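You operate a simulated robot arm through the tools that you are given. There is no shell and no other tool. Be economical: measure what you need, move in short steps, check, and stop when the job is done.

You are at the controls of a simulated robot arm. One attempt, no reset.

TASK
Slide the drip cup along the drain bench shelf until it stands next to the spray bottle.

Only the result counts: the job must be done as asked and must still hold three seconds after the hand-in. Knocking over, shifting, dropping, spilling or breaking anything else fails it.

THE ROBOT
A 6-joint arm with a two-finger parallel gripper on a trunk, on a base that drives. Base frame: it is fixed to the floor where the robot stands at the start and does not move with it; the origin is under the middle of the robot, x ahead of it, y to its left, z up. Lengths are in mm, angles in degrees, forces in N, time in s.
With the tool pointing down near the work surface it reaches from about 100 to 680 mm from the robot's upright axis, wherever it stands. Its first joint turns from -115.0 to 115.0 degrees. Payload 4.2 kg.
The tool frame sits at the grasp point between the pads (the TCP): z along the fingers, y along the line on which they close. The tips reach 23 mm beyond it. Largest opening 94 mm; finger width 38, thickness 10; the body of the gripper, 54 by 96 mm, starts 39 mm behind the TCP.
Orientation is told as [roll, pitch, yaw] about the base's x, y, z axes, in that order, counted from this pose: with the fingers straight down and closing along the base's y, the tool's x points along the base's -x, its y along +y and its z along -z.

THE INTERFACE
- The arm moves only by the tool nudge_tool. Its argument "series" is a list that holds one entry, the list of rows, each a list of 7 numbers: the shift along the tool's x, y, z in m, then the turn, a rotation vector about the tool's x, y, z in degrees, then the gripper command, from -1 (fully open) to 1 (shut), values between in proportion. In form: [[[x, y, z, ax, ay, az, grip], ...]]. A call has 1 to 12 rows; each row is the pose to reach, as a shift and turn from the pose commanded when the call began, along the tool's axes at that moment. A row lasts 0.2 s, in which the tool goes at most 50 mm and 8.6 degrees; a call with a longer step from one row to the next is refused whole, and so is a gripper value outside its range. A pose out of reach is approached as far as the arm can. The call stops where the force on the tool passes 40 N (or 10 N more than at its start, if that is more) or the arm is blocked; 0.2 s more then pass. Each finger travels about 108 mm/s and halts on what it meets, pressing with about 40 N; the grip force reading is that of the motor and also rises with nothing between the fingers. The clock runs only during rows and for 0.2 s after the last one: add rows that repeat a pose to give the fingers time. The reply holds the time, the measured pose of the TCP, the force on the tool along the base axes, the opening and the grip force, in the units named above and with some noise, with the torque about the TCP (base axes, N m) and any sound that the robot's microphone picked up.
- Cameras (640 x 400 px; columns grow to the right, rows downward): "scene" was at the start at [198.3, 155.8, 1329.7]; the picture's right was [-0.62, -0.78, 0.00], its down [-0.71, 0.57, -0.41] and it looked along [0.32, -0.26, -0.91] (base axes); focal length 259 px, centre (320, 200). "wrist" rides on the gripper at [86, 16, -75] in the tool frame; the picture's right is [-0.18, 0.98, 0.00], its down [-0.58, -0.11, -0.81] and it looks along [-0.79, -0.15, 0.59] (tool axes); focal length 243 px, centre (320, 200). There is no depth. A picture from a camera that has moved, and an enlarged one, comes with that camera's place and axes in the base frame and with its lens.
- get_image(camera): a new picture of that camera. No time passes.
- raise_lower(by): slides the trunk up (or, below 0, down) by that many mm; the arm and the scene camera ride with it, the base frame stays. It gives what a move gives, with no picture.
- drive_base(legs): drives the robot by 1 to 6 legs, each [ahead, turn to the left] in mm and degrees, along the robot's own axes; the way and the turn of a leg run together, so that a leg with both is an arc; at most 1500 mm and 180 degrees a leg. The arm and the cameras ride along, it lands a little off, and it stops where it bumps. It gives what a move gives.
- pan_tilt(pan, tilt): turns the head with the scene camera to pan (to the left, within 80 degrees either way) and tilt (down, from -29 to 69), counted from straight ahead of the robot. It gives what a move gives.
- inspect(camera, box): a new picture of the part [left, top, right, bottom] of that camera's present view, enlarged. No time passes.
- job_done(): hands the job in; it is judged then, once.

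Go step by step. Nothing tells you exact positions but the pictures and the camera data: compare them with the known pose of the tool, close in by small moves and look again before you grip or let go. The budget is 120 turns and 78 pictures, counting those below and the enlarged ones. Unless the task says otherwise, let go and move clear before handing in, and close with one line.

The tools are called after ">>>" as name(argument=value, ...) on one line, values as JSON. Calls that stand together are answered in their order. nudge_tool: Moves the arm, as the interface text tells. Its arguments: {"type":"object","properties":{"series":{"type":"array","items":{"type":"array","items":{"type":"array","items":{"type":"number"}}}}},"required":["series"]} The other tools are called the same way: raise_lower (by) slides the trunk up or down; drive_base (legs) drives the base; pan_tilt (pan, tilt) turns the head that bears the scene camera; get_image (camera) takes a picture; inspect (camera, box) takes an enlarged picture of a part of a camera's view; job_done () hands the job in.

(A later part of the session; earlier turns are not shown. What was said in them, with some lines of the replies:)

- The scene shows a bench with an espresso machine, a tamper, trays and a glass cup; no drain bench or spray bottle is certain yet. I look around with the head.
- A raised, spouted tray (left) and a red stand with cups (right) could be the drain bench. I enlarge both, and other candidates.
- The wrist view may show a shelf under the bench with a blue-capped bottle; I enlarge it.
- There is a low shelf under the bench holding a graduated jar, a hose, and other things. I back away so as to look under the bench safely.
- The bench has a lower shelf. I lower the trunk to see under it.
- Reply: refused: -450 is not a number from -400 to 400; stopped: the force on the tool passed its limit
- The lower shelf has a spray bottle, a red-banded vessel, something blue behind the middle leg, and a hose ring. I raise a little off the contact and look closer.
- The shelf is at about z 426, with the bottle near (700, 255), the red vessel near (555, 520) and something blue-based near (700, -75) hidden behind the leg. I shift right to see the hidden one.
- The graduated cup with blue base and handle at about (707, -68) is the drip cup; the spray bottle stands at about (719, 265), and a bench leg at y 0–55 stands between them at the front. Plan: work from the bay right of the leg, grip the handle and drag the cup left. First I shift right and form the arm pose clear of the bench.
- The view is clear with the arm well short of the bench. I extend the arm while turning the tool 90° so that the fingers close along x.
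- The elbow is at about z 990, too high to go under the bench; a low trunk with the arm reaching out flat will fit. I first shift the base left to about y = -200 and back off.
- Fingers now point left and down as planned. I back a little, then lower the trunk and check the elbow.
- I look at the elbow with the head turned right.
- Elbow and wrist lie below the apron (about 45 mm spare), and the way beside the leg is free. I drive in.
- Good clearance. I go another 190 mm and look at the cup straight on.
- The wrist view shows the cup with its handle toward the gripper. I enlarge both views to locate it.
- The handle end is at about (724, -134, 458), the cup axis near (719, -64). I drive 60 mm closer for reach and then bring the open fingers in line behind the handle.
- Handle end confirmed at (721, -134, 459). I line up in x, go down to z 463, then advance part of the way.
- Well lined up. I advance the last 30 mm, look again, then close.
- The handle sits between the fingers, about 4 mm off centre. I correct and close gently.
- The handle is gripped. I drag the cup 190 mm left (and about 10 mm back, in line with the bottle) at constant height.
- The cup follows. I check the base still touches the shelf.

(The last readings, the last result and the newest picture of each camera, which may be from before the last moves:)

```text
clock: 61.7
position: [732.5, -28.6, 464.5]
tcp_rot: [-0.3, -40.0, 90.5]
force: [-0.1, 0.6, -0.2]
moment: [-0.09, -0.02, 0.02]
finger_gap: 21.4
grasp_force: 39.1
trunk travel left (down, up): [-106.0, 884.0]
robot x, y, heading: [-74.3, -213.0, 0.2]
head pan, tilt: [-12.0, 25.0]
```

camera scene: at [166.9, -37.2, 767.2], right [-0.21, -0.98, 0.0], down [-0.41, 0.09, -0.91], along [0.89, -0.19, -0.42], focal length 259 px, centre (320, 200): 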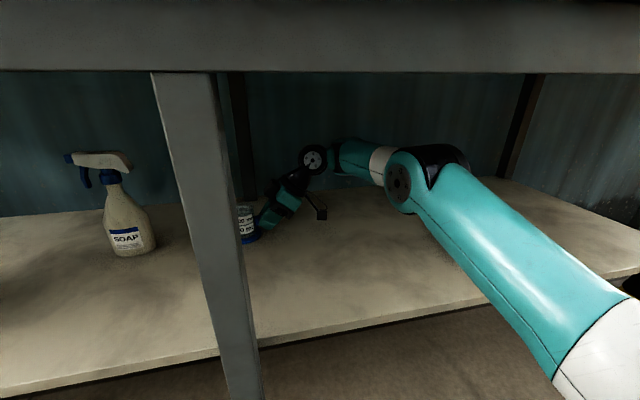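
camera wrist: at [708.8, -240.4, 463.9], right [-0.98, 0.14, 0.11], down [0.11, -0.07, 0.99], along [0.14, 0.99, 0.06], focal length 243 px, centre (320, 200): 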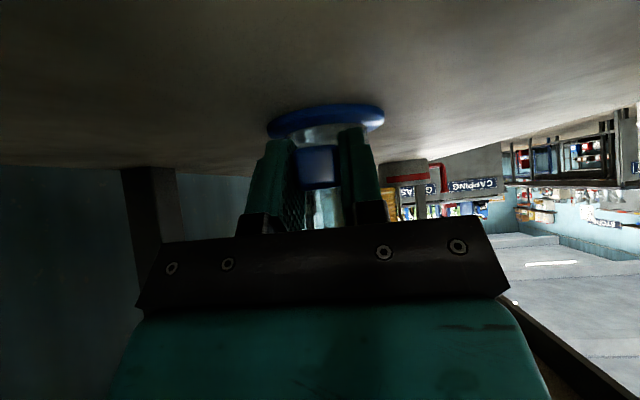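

The tool has risen about 1.7 mm, so the cup may be just lifted; I lower it 2 mm and read the force.

>>> nudge_tool(series=[[[0.0013, 0, 0.0015, 0, 0, 0, 0.6], [0.0013, 0, 0.0015, 0, 0, 0, 0.6]]])

>>> inspect(camera="wrist", box=[230, 80, 430, 205])

```text
clock: 62.3
position: [730.8, -28.7, 461.5]
tcp_rot: [-0.3, -40.0, 90.6]
force: [0.2, 0.3, 1.2]
moment: [0.06, 0.06, -0.01]
finger_gap: 21.1
grasp_force: 40.0
trunk travel left (down, up): [-106.0, 884.0]
robot x, y, heading: [-72.3, -208.5, -0.1]
head pan, tilt: [-12.0, 25.0]
```

```text
3.20 times, centred on (330, 142) of wrist
camera zoom: at [715.8, -143.3, 463.9], right [-0.98, 0.14, 0.11], down [0.1, -0.07, 0.99], along [0.14, 0.99, 0.06], focal length 776 px, centre (288, 384)
```

zoom: 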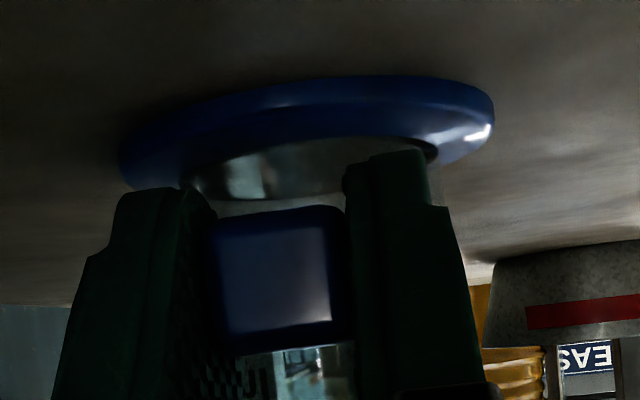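

Contact is regained. I continue 100 mm left with a slight downward correction, in small steps.

>>> nudge_tool(series=[[[-0.01255, 0, 0.01097, 0, 0, 0, 0.6], [-0.0251, 0, 0.02193, 0, 0, 0, 0.6], [-0.03765, -0.001, 0.0329, 0, 0, 0, 0.6], [-0.0502, -0.001, 0.04387, 0, 0, 0, 0.6], [-0.06275, -0.001, 0.05483, 0, 0, 0, 0.6], [-0.0753, -0.001, 0.0658, 0, 0, 0, 0.6]]])

>>> pan_tilt(pan=15, tilt=25)

>>> get_image(camera="scene")

>>> get_image(camera="wrist")

```text
clock: 63.8
position: [720.5, 52.0, 457.1]
tcp_rot: [-1.4, -40.5, 91.1]
force: [-0.1, 0.8, 10.7]
moment: [0.27, 0.12, -0.02]
finger_gap: 21.6
grasp_force: 39.9
out of reach, approached as far as the arm can: row 3, 4, 5, 6
trunk travel left (down, up): [-106.0, 884.0]
robot x, y, heading: [-71.1, -213.5, -0.1]
head pan, tilt: [-12.0, 25.0]
stopped in row 6: the force on the tool passed its limit (the readings are from after the stop); the commanded pose is now the measured one
```

```text
clock: 64.7
position: [719.1, 52.6, 455.1]
tcp_rot: [-1.3, -40.5, 91.0]
force: [3.3, 4.2, 19.8]
moment: [0.6, 0.12, -0.12]
finger_gap: 21.4
grasp_force: 40.1
trunk travel left (down, up): [-106.0, 884.0]
robot x, y, heading: [-74.5, -209.9, -0.1]
head pan, tilt: [15.0, 25.0]
```

```text
35 pictures are left
camera scene: at [165.5, 5.5, 767.5], right [0.26, -0.97, 0.0], down [-0.41, -0.11, -0.91], along [0.88, 0.23, -0.42], focal length 259 px, centre (320, 200)
```

scene: 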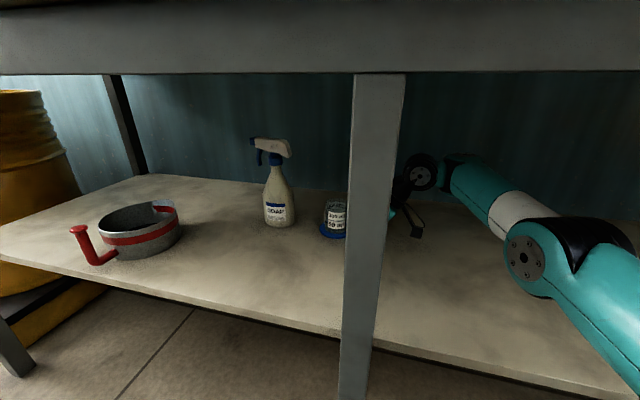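

```text
34 pictures are left
camera wrist: at [704.3, -61.7, 456.9], right [-0.99, 0.14, 0.1], down [0.09, -0.08, 0.99], along [0.14, 0.99, 0.07], focal length 243 px, centre (320, 200)
```

wrist: 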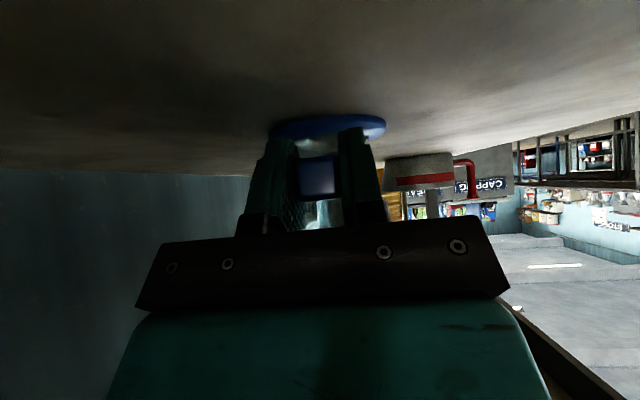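

The arm has run out of reach, about 70 mm short of the bottle, and presses the cup down. I relieve the pressure, release, draw back, and then bring the base closer.

>>> nudge_tool(series=[[[-0.0013, 0, -0.0015, 0, 0, 0, 0.6], [-0.0022, 0, -0.0027, 0, 0, 0, 0.6], [-0.0022, 0, -0.0027, 0, 0, 0, 0.6]]])

```text
clock: 65.5
position: [720.2, 50.4, 455.6]
tcp_rot: [-0.9, -40.1, 90.7]
force: [-1.1, 1.1, 2.7]
moment: [0.07, 0.07, 0.03]
finger_gap: 21.3
grasp_force: 40.5
trunk travel left (down, up): [-106.0, 884.0]
robot x, y, heading: [-69.5, -210.7, -0.1]
head pan, tilt: [15.0, 25.0]
```

Pressure is gone. I open and draw back along -y.

>>> nudge_tool(series=[[[0, 0, 0, 0, 0, 0, 0.3], [0, 0, 0, 0, 0, 0, -0.2], [0, 0, 0, 0, 0, 0, -0.7], [0, 0, 0, 0, 0, 0, -1], [0.0115, 0, -0.0137, 0, 0, 0, -1], [0.0268, 0, -0.0265, 0, 0, 0, -1], [0.042, 0, -0.0393, 0, 0, 0, -1], [0.042, 0, -0.0393, 0, 0, 0, -1]]])

>>> get_image(camera="wrist")

>>> inspect(camera="scene", box=[240, 120, 440, 245])

```text
clock: 67.3
position: [719.7, -4.2, 459.8]
tcp_rot: [-1.0, -40.4, 90.9]
force: [0.0, 0.5, -0.6]
moment: [0.0, -0.02, 0.0]
finger_gap: 93.9
grasp_force: 0.0
trunk travel left (down, up): [-106.0, 884.0]
robot x, y, heading: [-74.2, -211.9, -0.3]
head pan, tilt: [15.0, 25.0]
```

```text
33 pictures are left
camera wrist: at [704.4, -119.1, 461.0], right [-0.98, 0.14, 0.11], down [0.1, -0.08, 0.99], along [0.14, 0.99, 0.06], focal length 243 px, centre (320, 200)
```

wrist: 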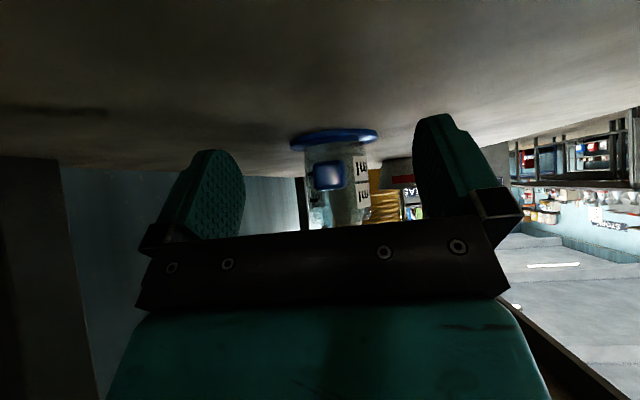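

```text
3.20 times, centred on (340, 182) of scene
camera zoom: at [165.9, 5.7, 767.2], right [0.26, -0.97, 0.0], down [-0.41, -0.11, -0.91], along [0.88, 0.23, -0.42], focal length 829 px, centre (256, 256)
```

zoom: 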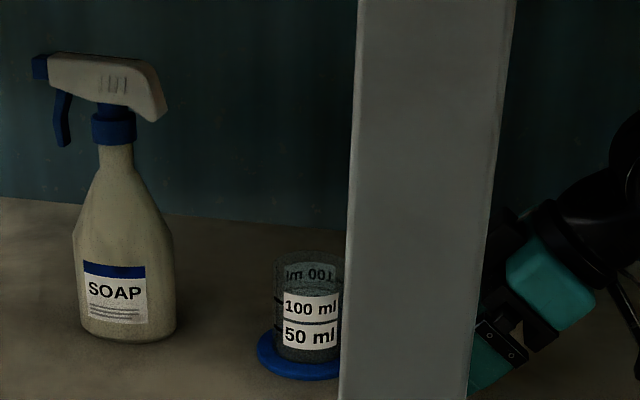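

The cup stands upright, gap to the bottle about 66 mm. I lift the tool slightly, pull it back in x, and drive the base 55 mm forward.

>>> nudge_tool(series=[[[-0.01, 0.015, -0.0115, 0, 0, 0, -1], [-0.0193, 0.03, -0.023, 0, 0, 0, -1], [-0.0193, 0.05, -0.023, 0, 0, 0, -1], [-0.0193, 0.05, -0.023, 0, 0, 0, -1]]])

>>> pan_tilt(pan=-35, tilt=10)

>>> get_image(camera="scene")

```text
clock: 68.3
position: [713.0, 21.9, 495.9]
tcp_rot: [0.4, -42.0, 90.4]
force: [-0.3, 0.5, -0.2]
moment: [-0.04, 0.0, -0.03]
finger_gap: 94.3
grasp_force: 0.1
out of reach, approached as far as the arm can: row 1, 2, 3
trunk travel left (down, up): [-106.0, 884.0]
robot x, y, heading: [-73.5, -212.1, 0.0]
head pan, tilt: [15.0, 25.0]
```

```text
clock: 69.5
position: [712.9, 22.3, 495.1]
tcp_rot: [0.5, -42.0, 90.3]
force: [0.4, -0.2, 0.6]
moment: [0.0, 0.0, 0.0]
finger_gap: 93.9
grasp_force: 0.0
trunk travel left (down, up): [-106.0, 884.0]
robot x, y, heading: [-72.6, -209.1, -0.3]
head pan, tilt: [-35.0, 10.0]
```

```text
31 pictures are left
camera scene: at [153.0, -71.4, 791.5], right [-0.57, -0.82, 0.0], down [-0.14, 0.1, -0.98], along [0.81, -0.57, -0.17], focal length 259 px, centre (320, 200)
```

scene: 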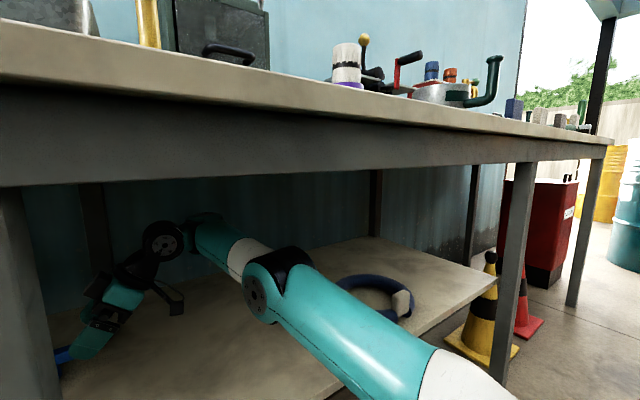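

The tool ended further left than meant because of reach limits; I pull it back to the right before driving.

>>> nudge_tool(series=[[[0.0153, 0, -0.0128, 0, 0, 0, -1], [0.0306, 0, -0.0257, 0, 0, 0, -1], [0.0459, 0, -0.0385, 0, 0, 0, -1], [0.0459, 0, -0.0385, 0, 0, 0, -1]]])

```text
clock: 70.5
position: [733.7, -27.2, 478.6]
tcp_rot: [-1.1, -40.4, 90.9]
force: [0.4, 0.4, -0.9]
moment: [0.01, 0.0, 0.04]
finger_gap: 94.1
grasp_force: 0.1
out of reach, approached as far as the arm can: row 1, 2, 3, 4
trunk travel left (down, up): [-106.0, 884.0]
robot x, y, heading: [-73.7, -207.1, -0.0]
head pan, tilt: [-35.0, 10.0]
```

The arm seems stuck near its stretched-out singularity. I hold still a moment to see whether it settles to the commanded pose.

>>> nudge_tool(series=[[[0, 0, 0, 0, 0, 0, -1], [0, 0, 0, 0, 0, 0, -1], [0, 0, 0, 0, 0, 0, -1]]])

>>> pan_tilt(pan=-20, tilt=25)

>>> get_image(camera="scene")

```text
clock: 71.3
position: [733.1, -27.3, 479.8]
tcp_rot: [-1.2, -40.5, 90.8]
force: [-0.5, 0.2, -0.6]
moment: [0.02, -0.01, -0.01]
finger_gap: 94.0
grasp_force: 0.1
trunk travel left (down, up): [-106.0, 884.0]
robot x, y, heading: [-75.3, -210.3, -0.2]
head pan, tilt: [-35.0, 10.0]
```

```text
clock: 72.0
position: [734.9, -26.2, 480.4]
tcp_rot: [-1.0, -40.4, 90.8]
force: [-0.4, 0.0, 0.6]
moment: [-0.01, 0.0, 0.01]
finger_gap: 93.9
grasp_force: 0.0
trunk travel left (down, up): [-106.0, 884.0]
robot x, y, heading: [-76.8, -208.6, -0.1]
head pan, tilt: [-20.0, 25.0]
```

```text
30 pictures are left
camera scene: at [163.4, -49.7, 767.2], right [-0.34, -0.94, 0.0], down [-0.4, 0.15, -0.91], along [0.85, -0.31, -0.42], focal length 259 px, centre (320, 200)
```

scene: 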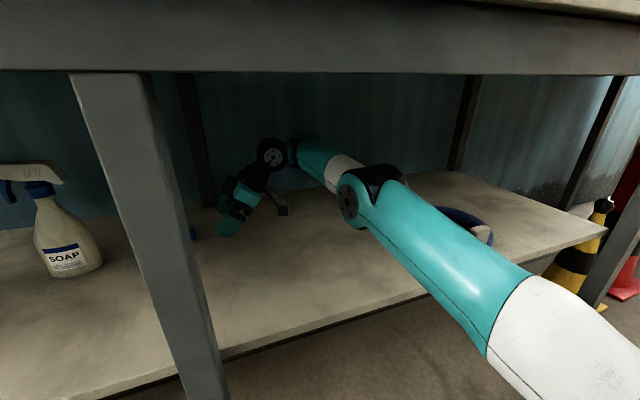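

The arm is almost straight. I try a small retraction in x and y.

>>> nudge_tool(series=[[[0.006, 0.005, -0.005, 0, 0, 0, -1], [0.012, 0.01, -0.01, 0, 0, 0, -1], [0.018, 0.015, -0.015, 0, 0, 0, -1], [0.024, 0.02, -0.02, 0, 0, 0, -1], [0.024, 0.02, -0.02, 0, 0, 0, -1]]])

```text
clock: 73.2
position: [686.1, -75.7, 493.1]
tcp_rot: [-1.1, -41.4, 90.9]
force: [-0.6, -0.4, 1.3]
moment: [-0.08, -0.04, -0.03]
finger_gap: 94.2
grasp_force: 0.1
out of reach, approached as far as the arm can: row 1, 2, 3, 4
trunk travel left (down, up): [-106.0, 884.0]
robot x, y, heading: [-72.3, -207.2, -0.0]
head pan, tilt: [-20.0, 25.0]
```

It is bending again. One more settle step to see the pose.

>>> nudge_tool(series=[[[0, 0, 0, 0, 0, 0, -1], [0, 0, 0, 0, 0, 0, -1]]])

>>> nudge_tool(series=[[[0.01, 0, -0.008, 0, 0, 0, -1], [0.02, 0, -0.016, 0, 0, 0, -1], [0.02, 0, -0.016, 0, 0, 0, -1]]])

```text
clock: 73.8
position: [685.6, -76.4, 489.8]
tcp_rot: [-0.5, -41.3, 90.5]
force: [0.2, 1.4, -0.3]
moment: [-0.03, -0.01, 0.04]
finger_gap: 94.0
grasp_force: 0.0
trunk travel left (down, up): [-106.0, 884.0]
robot x, y, heading: [-76.0, -209.6, -0.0]
head pan, tilt: [-20.0, 25.0]
```

```text
clock: 74.6
position: [649.8, -120.9, 488.4]
tcp_rot: [-1.1, -40.3, 90.9]
force: [-0.7, -0.1, 0.3]
moment: [0.01, -0.03, 0.0]
finger_gap: 93.7
grasp_force: 0.1
trunk travel left (down, up): [-106.0, 884.0]
robot x, y, heading: [-72.8, -212.0, -0.2]
head pan, tilt: [-20.0, 25.0]
```

The arm is bent and in sync again. I check elbow clearance before driving 65 mm forward.

>>> pan_tilt(pan=-40, tilt=10)

>>> get_image(camera="scene")

```text
clock: 75.5
position: [649.7, -121.8, 489.5]
tcp_rot: [-1.1, -40.3, 90.8]
force: [0.3, 0.4, -0.5]
moment: [-0.01, 0.01, 0.0]
finger_gap: 93.9
grasp_force: 0.1
trunk travel left (down, up): [-106.0, 884.0]
robot x, y, heading: [-74.6, -213.9, -0.1]
head pan, tilt: [-40.0, 10.0]
```

```text
29 pictures are left
camera scene: at [148.1, -77.9, 791.5], right [-0.64, -0.77, 0.0], down [-0.13, 0.11, -0.98], along [0.75, -0.63, -0.17], focal length 259 px, centre (320, 200)
```

scene: 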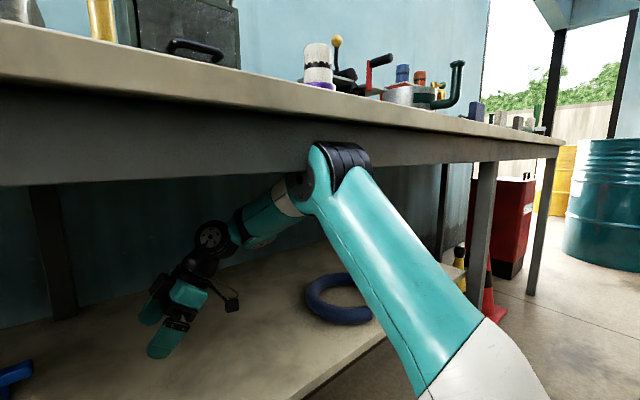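

The elbow now stands up in front of the apron, so I must straighten the arm before driving in. I extend to about (715, -60, 470) and look.

>>> nudge_tool(series=[[[-0.0069, -0.0132, 0.0105, 0, 0, 0, -1], [-0.0138, -0.0264, 0.021, 0, 0, 0, -1], [-0.0206, -0.0396, 0.0314, 0, 0, 0, -1], [-0.0275, -0.0528, 0.0419, 0, 0, 0, -1], [-0.0344, -0.066, 0.0524, 0, 0, 0, -1], [-0.0344, -0.066, 0.0524, 0, 0, 0, -1]]])

>>> get_image(camera="scene")

```text
clock: 76.9
position: [714.3, -62.0, 472.8]
tcp_rot: [-0.9, -40.3, 90.8]
force: [-0.1, 0.1, 0.1]
moment: [0.01, 0.01, 0.02]
finger_gap: 94.0
grasp_force: 0.1
trunk travel left (down, up): [-106.0, 884.0]
robot x, y, heading: [-75.5, -210.5, -0.2]
head pan, tilt: [-40.0, 10.0]
```

```text
28 pictures are left
camera scene: at [148.0, -77.9, 791.5], right [-0.64, -0.77, 0.0], down [-0.13, 0.11, -0.98], along [0.75, -0.63, -0.17], focal length 259 px, centre (320, 200)
```

scene: 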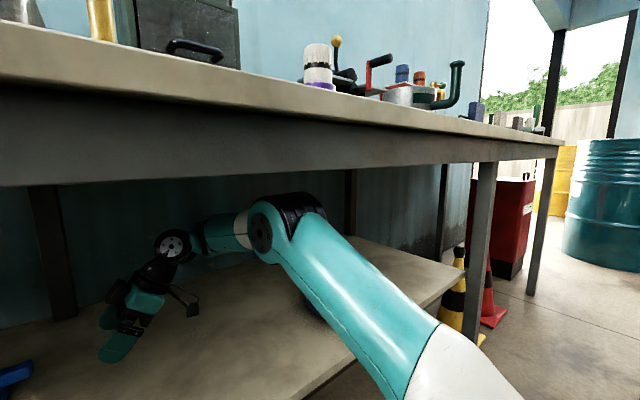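

Elbow is well clear again. I drive 35 mm forward.

>>> drive_base(legs=[[35, 0]])

>>> nudge_tool(series=[[[-0.012, 0.008, 0.011, 0, 0, 0, -1], [-0.024, 0.016, 0.022, 0, 0, 0, -1], [-0.024, 0.016, 0.022, 0, 0, 0, -1]]])

>>> get_image(camera="scene")

>>> get_image(camera="wrist")

```text
clock: 77.7
position: [748.9, -60.7, 471.7]
tcp_rot: [-1.1, -40.4, 90.9]
force: [0.1, 0.2, 0.0]
moment: [0.0, 0.0, 0.0]
finger_gap: 93.8
grasp_force: 0.0
trunk travel left (down, up): [-106.0, 884.0]
robot x, y, heading: [-39.4, -212.6, 0.2]
head pan, tilt: [-40.0, 10.0]
```

```text
clock: 78.5
position: [733.5, -29.3, 471.3]
tcp_rot: [-1.1, -40.4, 91.0]
force: [0.6, -0.6, -0.1]
moment: [0.0, -0.03, -0.02]
finger_gap: 93.9
grasp_force: 0.0
trunk travel left (down, up): [-106.0, 884.0]
robot x, y, heading: [-40.6, -211.4, 0.1]
head pan, tilt: [-40.0, 10.0]
```

```text
27 pictures are left
camera scene: at [183.7, -77.8, 791.5], right [-0.64, -0.77, 0.0], down [-0.13, 0.11, -0.98], along [0.75, -0.63, -0.17], focal length 259 px, centre (320, 200)
```

scene: 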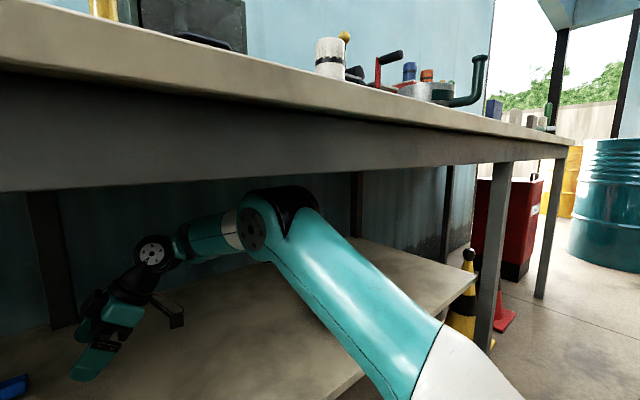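

```text
26 pictures are left
camera wrist: at [717.4, -142.8, 471.8], right [-0.98, 0.14, 0.11], down [0.09, -0.08, 0.99], along [0.14, 0.99, 0.06], focal length 243 px, centre (320, 200)
```

wrist: 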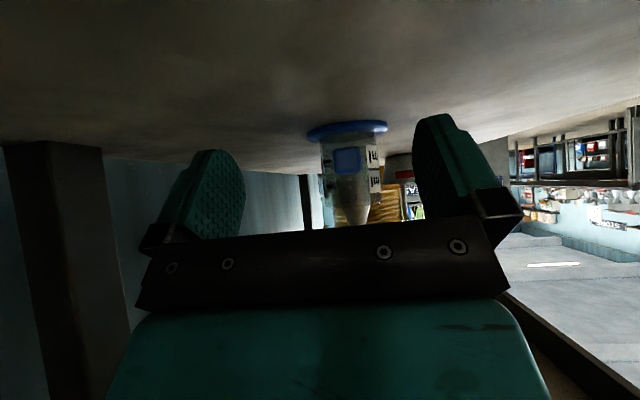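

Clear of the apron; handle end at (720, 42, 455). I advance with open fingers around the handle.

>>> nudge_tool(series=[[[0.0077, 0.011, 0.0092, 0, 0, 0, -1], [-0.0073, 0.011, 0.0218, 0, 0, 0, -1], [-0.0223, 0.011, 0.0343, 0, 0, 0, -1], [-0.0373, 0.011, 0.0469, 0, 0, 0, -1], [-0.052, 0.011, 0.0592, 0, 0, 0, -1], [-0.052, 0.011, 0.0592, 0, 0, 0, -1]]])

>>> get_image(camera="wrist")

```text
clock: 79.9
position: [722.9, 50.3, 459.6]
tcp_rot: [-1.1, -40.3, 90.8]
force: [0.2, -0.2, 0.0]
moment: [-0.02, 0.01, 0.0]
finger_gap: 94.2
grasp_force: 0.1
trunk travel left (down, up): [-106.0, 884.0]
robot x, y, heading: [-37.5, -212.2, -0.2]
head pan, tilt: [-40.0, 10.0]
```

```text
25 pictures are left
camera wrist: at [706.8, -64.5, 461.2], right [-0.98, 0.14, 0.11], down [0.1, -0.08, 0.99], along [0.14, 0.99, 0.06], focal length 243 px, centre (320, 200)
```

wrist: 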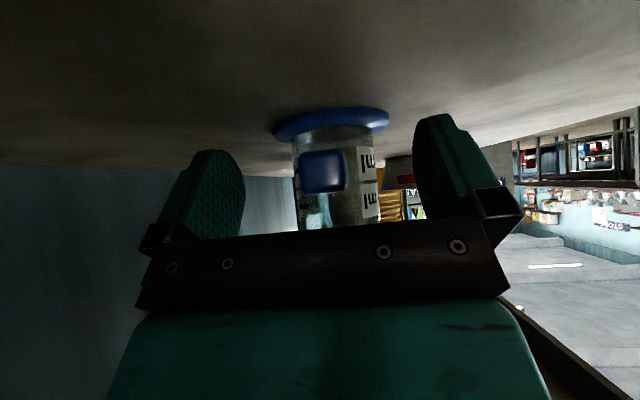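

Centred. I close on the handle and drag 30 mm left first.

>>> nudge_tool(series=[[[0, 0, 0, 0, 0, 0, -0.5], [0, 0, 0, 0, 0, 0, 0], [0, 0, 0, 0, 0, 0, 0.4], [0, 0, 0, 0, 0, 0, 0.6]]])

>>> nudge_tool(series=[[[-0.0075, 0, 0.0066, 0, 0, 0, 0.6], [-0.015, 0, 0.013, 0, 0, 0, 0.6], [-0.0227, 0, 0.0196, 0, 0, 0, 0.6], [-0.0227, 0, 0.0196, 0, 0, 0, 0.6]]])

>>> pan_tilt(pan=20, tilt=25)

>>> get_image(camera="scene")

```text
clock: 80.9
position: [723.4, 48.7, 459.3]
tcp_rot: [-1.0, -40.4, 90.9]
force: [-0.8, 1.4, 0.6]
moment: [0.08, 0.04, -0.04]
finger_gap: 21.2
grasp_force: 39.8
trunk travel left (down, up): [-106.0, 884.0]
robot x, y, heading: [-43.7, -213.6, 0.0]
head pan, tilt: [-40.0, 10.0]
```

```text
clock: 81.9
position: [722.4, 79.4, 460.6]
tcp_rot: [-1.1, -40.5, 90.9]
force: [-0.6, 0.0, 1.7]
moment: [0.14, 0.13, 0.08]
finger_gap: 21.3
grasp_force: 40.3
trunk travel left (down, up): [-106.0, 884.0]
robot x, y, heading: [-37.9, -211.3, -0.1]
head pan, tilt: [-40.0, 10.0]
```

```text
clock: 83.2
position: [721.8, 78.7, 459.4]
tcp_rot: [-1.1, -40.4, 90.9]
force: [0.0, 0.7, 3.0]
moment: [0.26, 0.18, -0.01]
finger_gap: 21.0
grasp_force: 40.1
trunk travel left (down, up): [-106.0, 884.0]
robot x, y, heading: [-34.1, -209.5, -0.0]
head pan, tilt: [20.0, 25.0]
```

```text
24 pictures are left
camera scene: at [199.0, 13.4, 767.2], right [0.34, -0.94, 0.0], down [-0.4, -0.14, -0.91], along [0.85, 0.31, -0.42], focal length 259 px, centre (320, 200)
```

scene: 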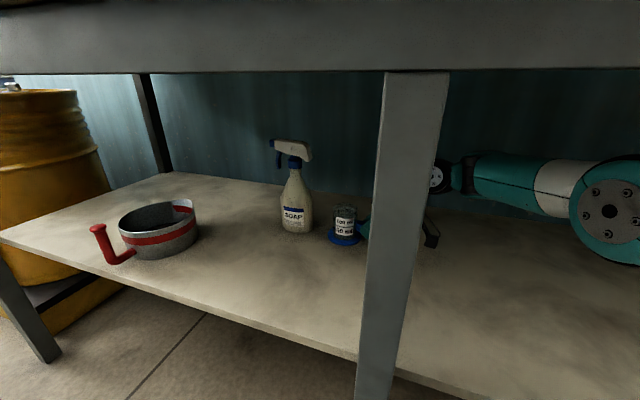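

>>> inspect(camera="scene", box=[250, 130, 410, 255])

```text
3.20 times, centred on (330, 192) of scene
camera zoom: at [199.0, 13.4, 767.2], right [0.34, -0.94, 0.0], down [-0.4, -0.14, -0.91], along [0.85, 0.31, -0.42], focal length 829 px, centre (288, 224)
```

zoom: 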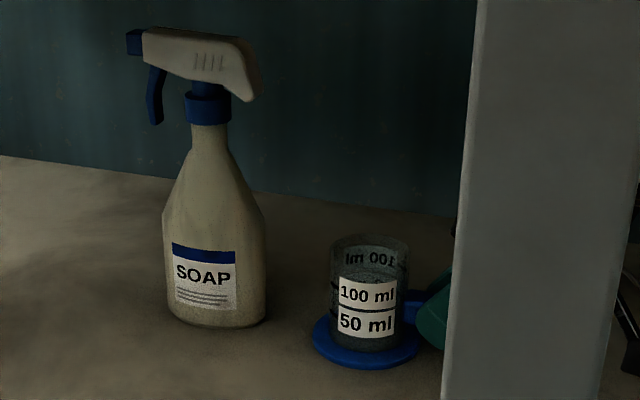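

About 42 mm gap remains. I drag 20 mm more and look.

>>> nudge_tool(series=[[[-0.0077, 0, 0.0064, 0, 0, 0, 0.6], [-0.0154, 0, 0.0128, 0, 0, 0, 0.6], [-0.0154, 0, 0.0128, 0, 0, 0, 0.6]]])

>>> inspect(camera="scene", box=[250, 130, 410, 255])

>>> get_image(camera="wrist")

```text
clock: 84.0
position: [722.1, 98.8, 460.6]
tcp_rot: [-1.2, -40.5, 91.0]
force: [2.0, -4.1, 9.9]
moment: [0.4, 0.34, 0.07]
finger_gap: 21.2
grasp_force: 40.3
trunk travel left (down, up): [-106.0, 884.0]
robot x, y, heading: [-35.9, -208.9, -0.1]
head pan, tilt: [20.0, 25.0]
```

```text
3.20 times, centred on (330, 192) of scene
camera zoom: at [198.9, 13.3, 767.4], right [0.34, -0.94, 0.0], down [-0.4, -0.14, -0.91], along [0.85, 0.31, -0.42], focal length 829 px, centre (288, 224)
```

zoom: 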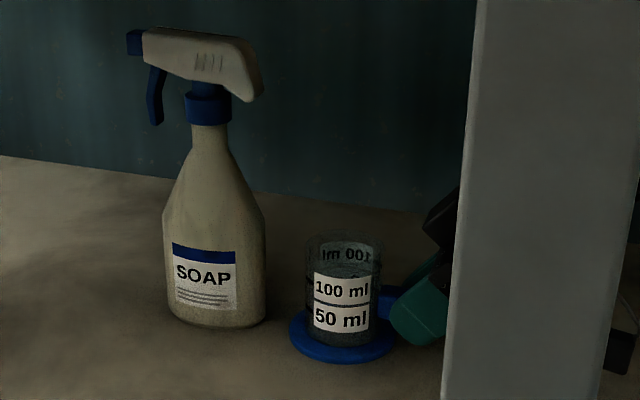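

```text
21 pictures are left
camera wrist: at [707.3, -16.2, 461.1], right [-0.98, 0.14, 0.1], down [0.09, -0.08, 0.99], along [0.14, 0.99, 0.07], focal length 243 px, centre (320, 200)
```

wrist: 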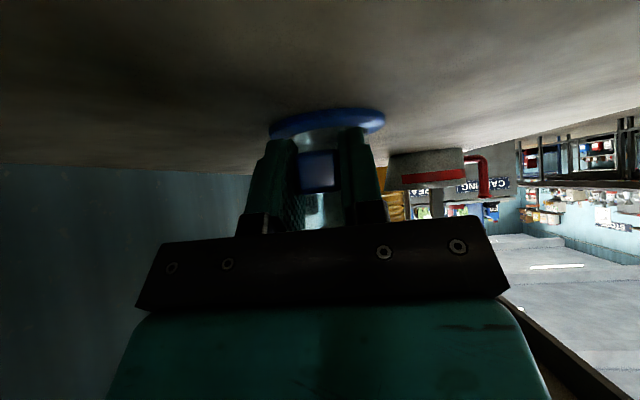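

About 20 mm remain, with some downward pressure. I relieve 1 mm upward while moving 6 mm more, then release.

>>> nudge_tool(series=[[[-0.0012, 0, -0.0004, 0, 0, 0, 0.6], [-0.0052, 0, 0.0031, 0, 0, 0, 0.6], [-0.0052, 0, 0.0031, 0, 0, 0, 0.6]]])

```text
clock: 84.8
position: [722.4, 104.4, 459.7]
tcp_rot: [-1.0, -40.4, 90.9]
force: [-1.8, -1.4, 4.7]
moment: [0.13, 0.27, 0.11]
finger_gap: 21.2
grasp_force: 40.0
trunk travel left (down, up): [-106.0, 884.0]
robot x, y, heading: [-36.4, -208.5, -0.1]
head pan, tilt: [20.0, 25.0]
```

Now I open slowly and draw back straight along -y.

>>> nudge_tool(series=[[[0, 0, 0, 0, 0, 0, 0.4], [0, 0, 0, 0, 0, 0, 0.1], [0, 0, 0, 0, 0, 0, -0.3], [0, 0, 0, 0, 0, 0, -0.7], [0, 0, 0, 0, 0, 0, -1], [0, 0, 0, 0, 0, 0, -1]]])

>>> nudge_tool(series=[[[0.0107, 0, -0.0107, 0, 0, 0, -1], [0.026, 0, -0.0236, 0, 0, 0, -1], [0.0413, 0, -0.0364, 0, 0, 0, -1], [0.0566, 0, -0.0493, 0, 0, 0, -1], [0.072, 0, -0.0622, 0, 0, 0, -1], [0.0873, 0, -0.075, 0, 0, 0, -1], [0.0873, 0, -0.075, 0, 0, 0, -1]]])

>>> inspect(camera="scene", box=[230, 120, 410, 260])

>>> get_image(camera="wrist")

```text
clock: 86.2
position: [722.0, 104.4, 460.5]
tcp_rot: [-1.1, -40.4, 90.9]
force: [-0.7, 0.1, 0.0]
moment: [0.01, 0.0, -0.02]
finger_gap: 93.9
grasp_force: 0.1
trunk travel left (down, up): [-106.0, 884.0]
robot x, y, heading: [-38.7, -211.5, 0.2]
head pan, tilt: [20.0, 25.0]
```

```text
clock: 87.8
position: [722.8, -8.0, 459.6]
tcp_rot: [-1.1, -40.4, 90.9]
force: [-0.1, 0.5, -0.1]
moment: [0.02, -0.01, 0.03]
finger_gap: 94.0
grasp_force: 0.1
trunk travel left (down, up): [-106.0, 884.0]
robot x, y, heading: [-41.2, -208.7, -0.1]
head pan, tilt: [20.0, 25.0]
```

```text
2.86 times, centred on (320, 190) of scene
camera zoom: at [199.0, 13.5, 767.2], right [0.34, -0.94, 0.0], down [-0.4, -0.14, -0.91], along [0.85, 0.31, -0.42], focal length 740 px, centre (320, 229)
```

zoom: 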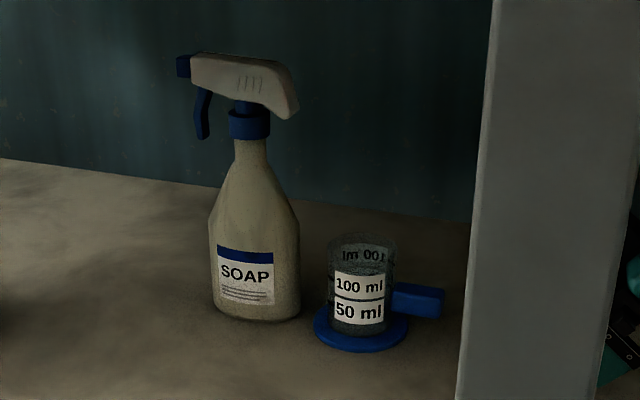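

```text
19 pictures are left
camera wrist: at [706.6, -123.3, 460.7], right [-0.99, 0.14, 0.1], down [0.09, -0.08, 0.99], along [0.14, 0.99, 0.06], focal length 243 px, centre (320, 200)
```

wrist: 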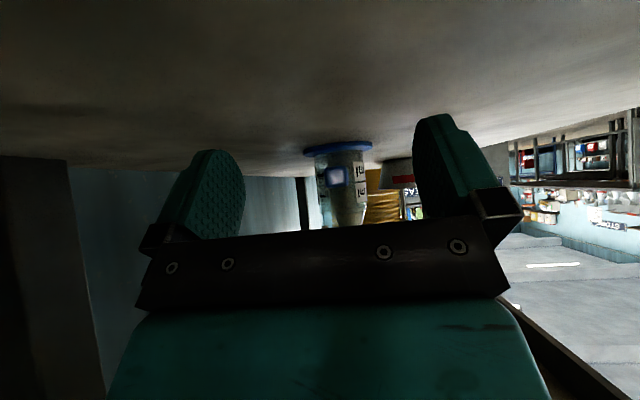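

The cup stands upright on the shelf about 15 mm from the untouched spray bottle, and the gripper is open about 100 mm away. I hand in.

>>> job_done()

```text
The job is handed in.
```

The drip cup now stands upright on the drain bench shelf, about 15 mm from the spray bottle. The gripper has let go and moved clear. The cup rose about 1–2 mm off the shelf for a short part of the drag before I set it back down.
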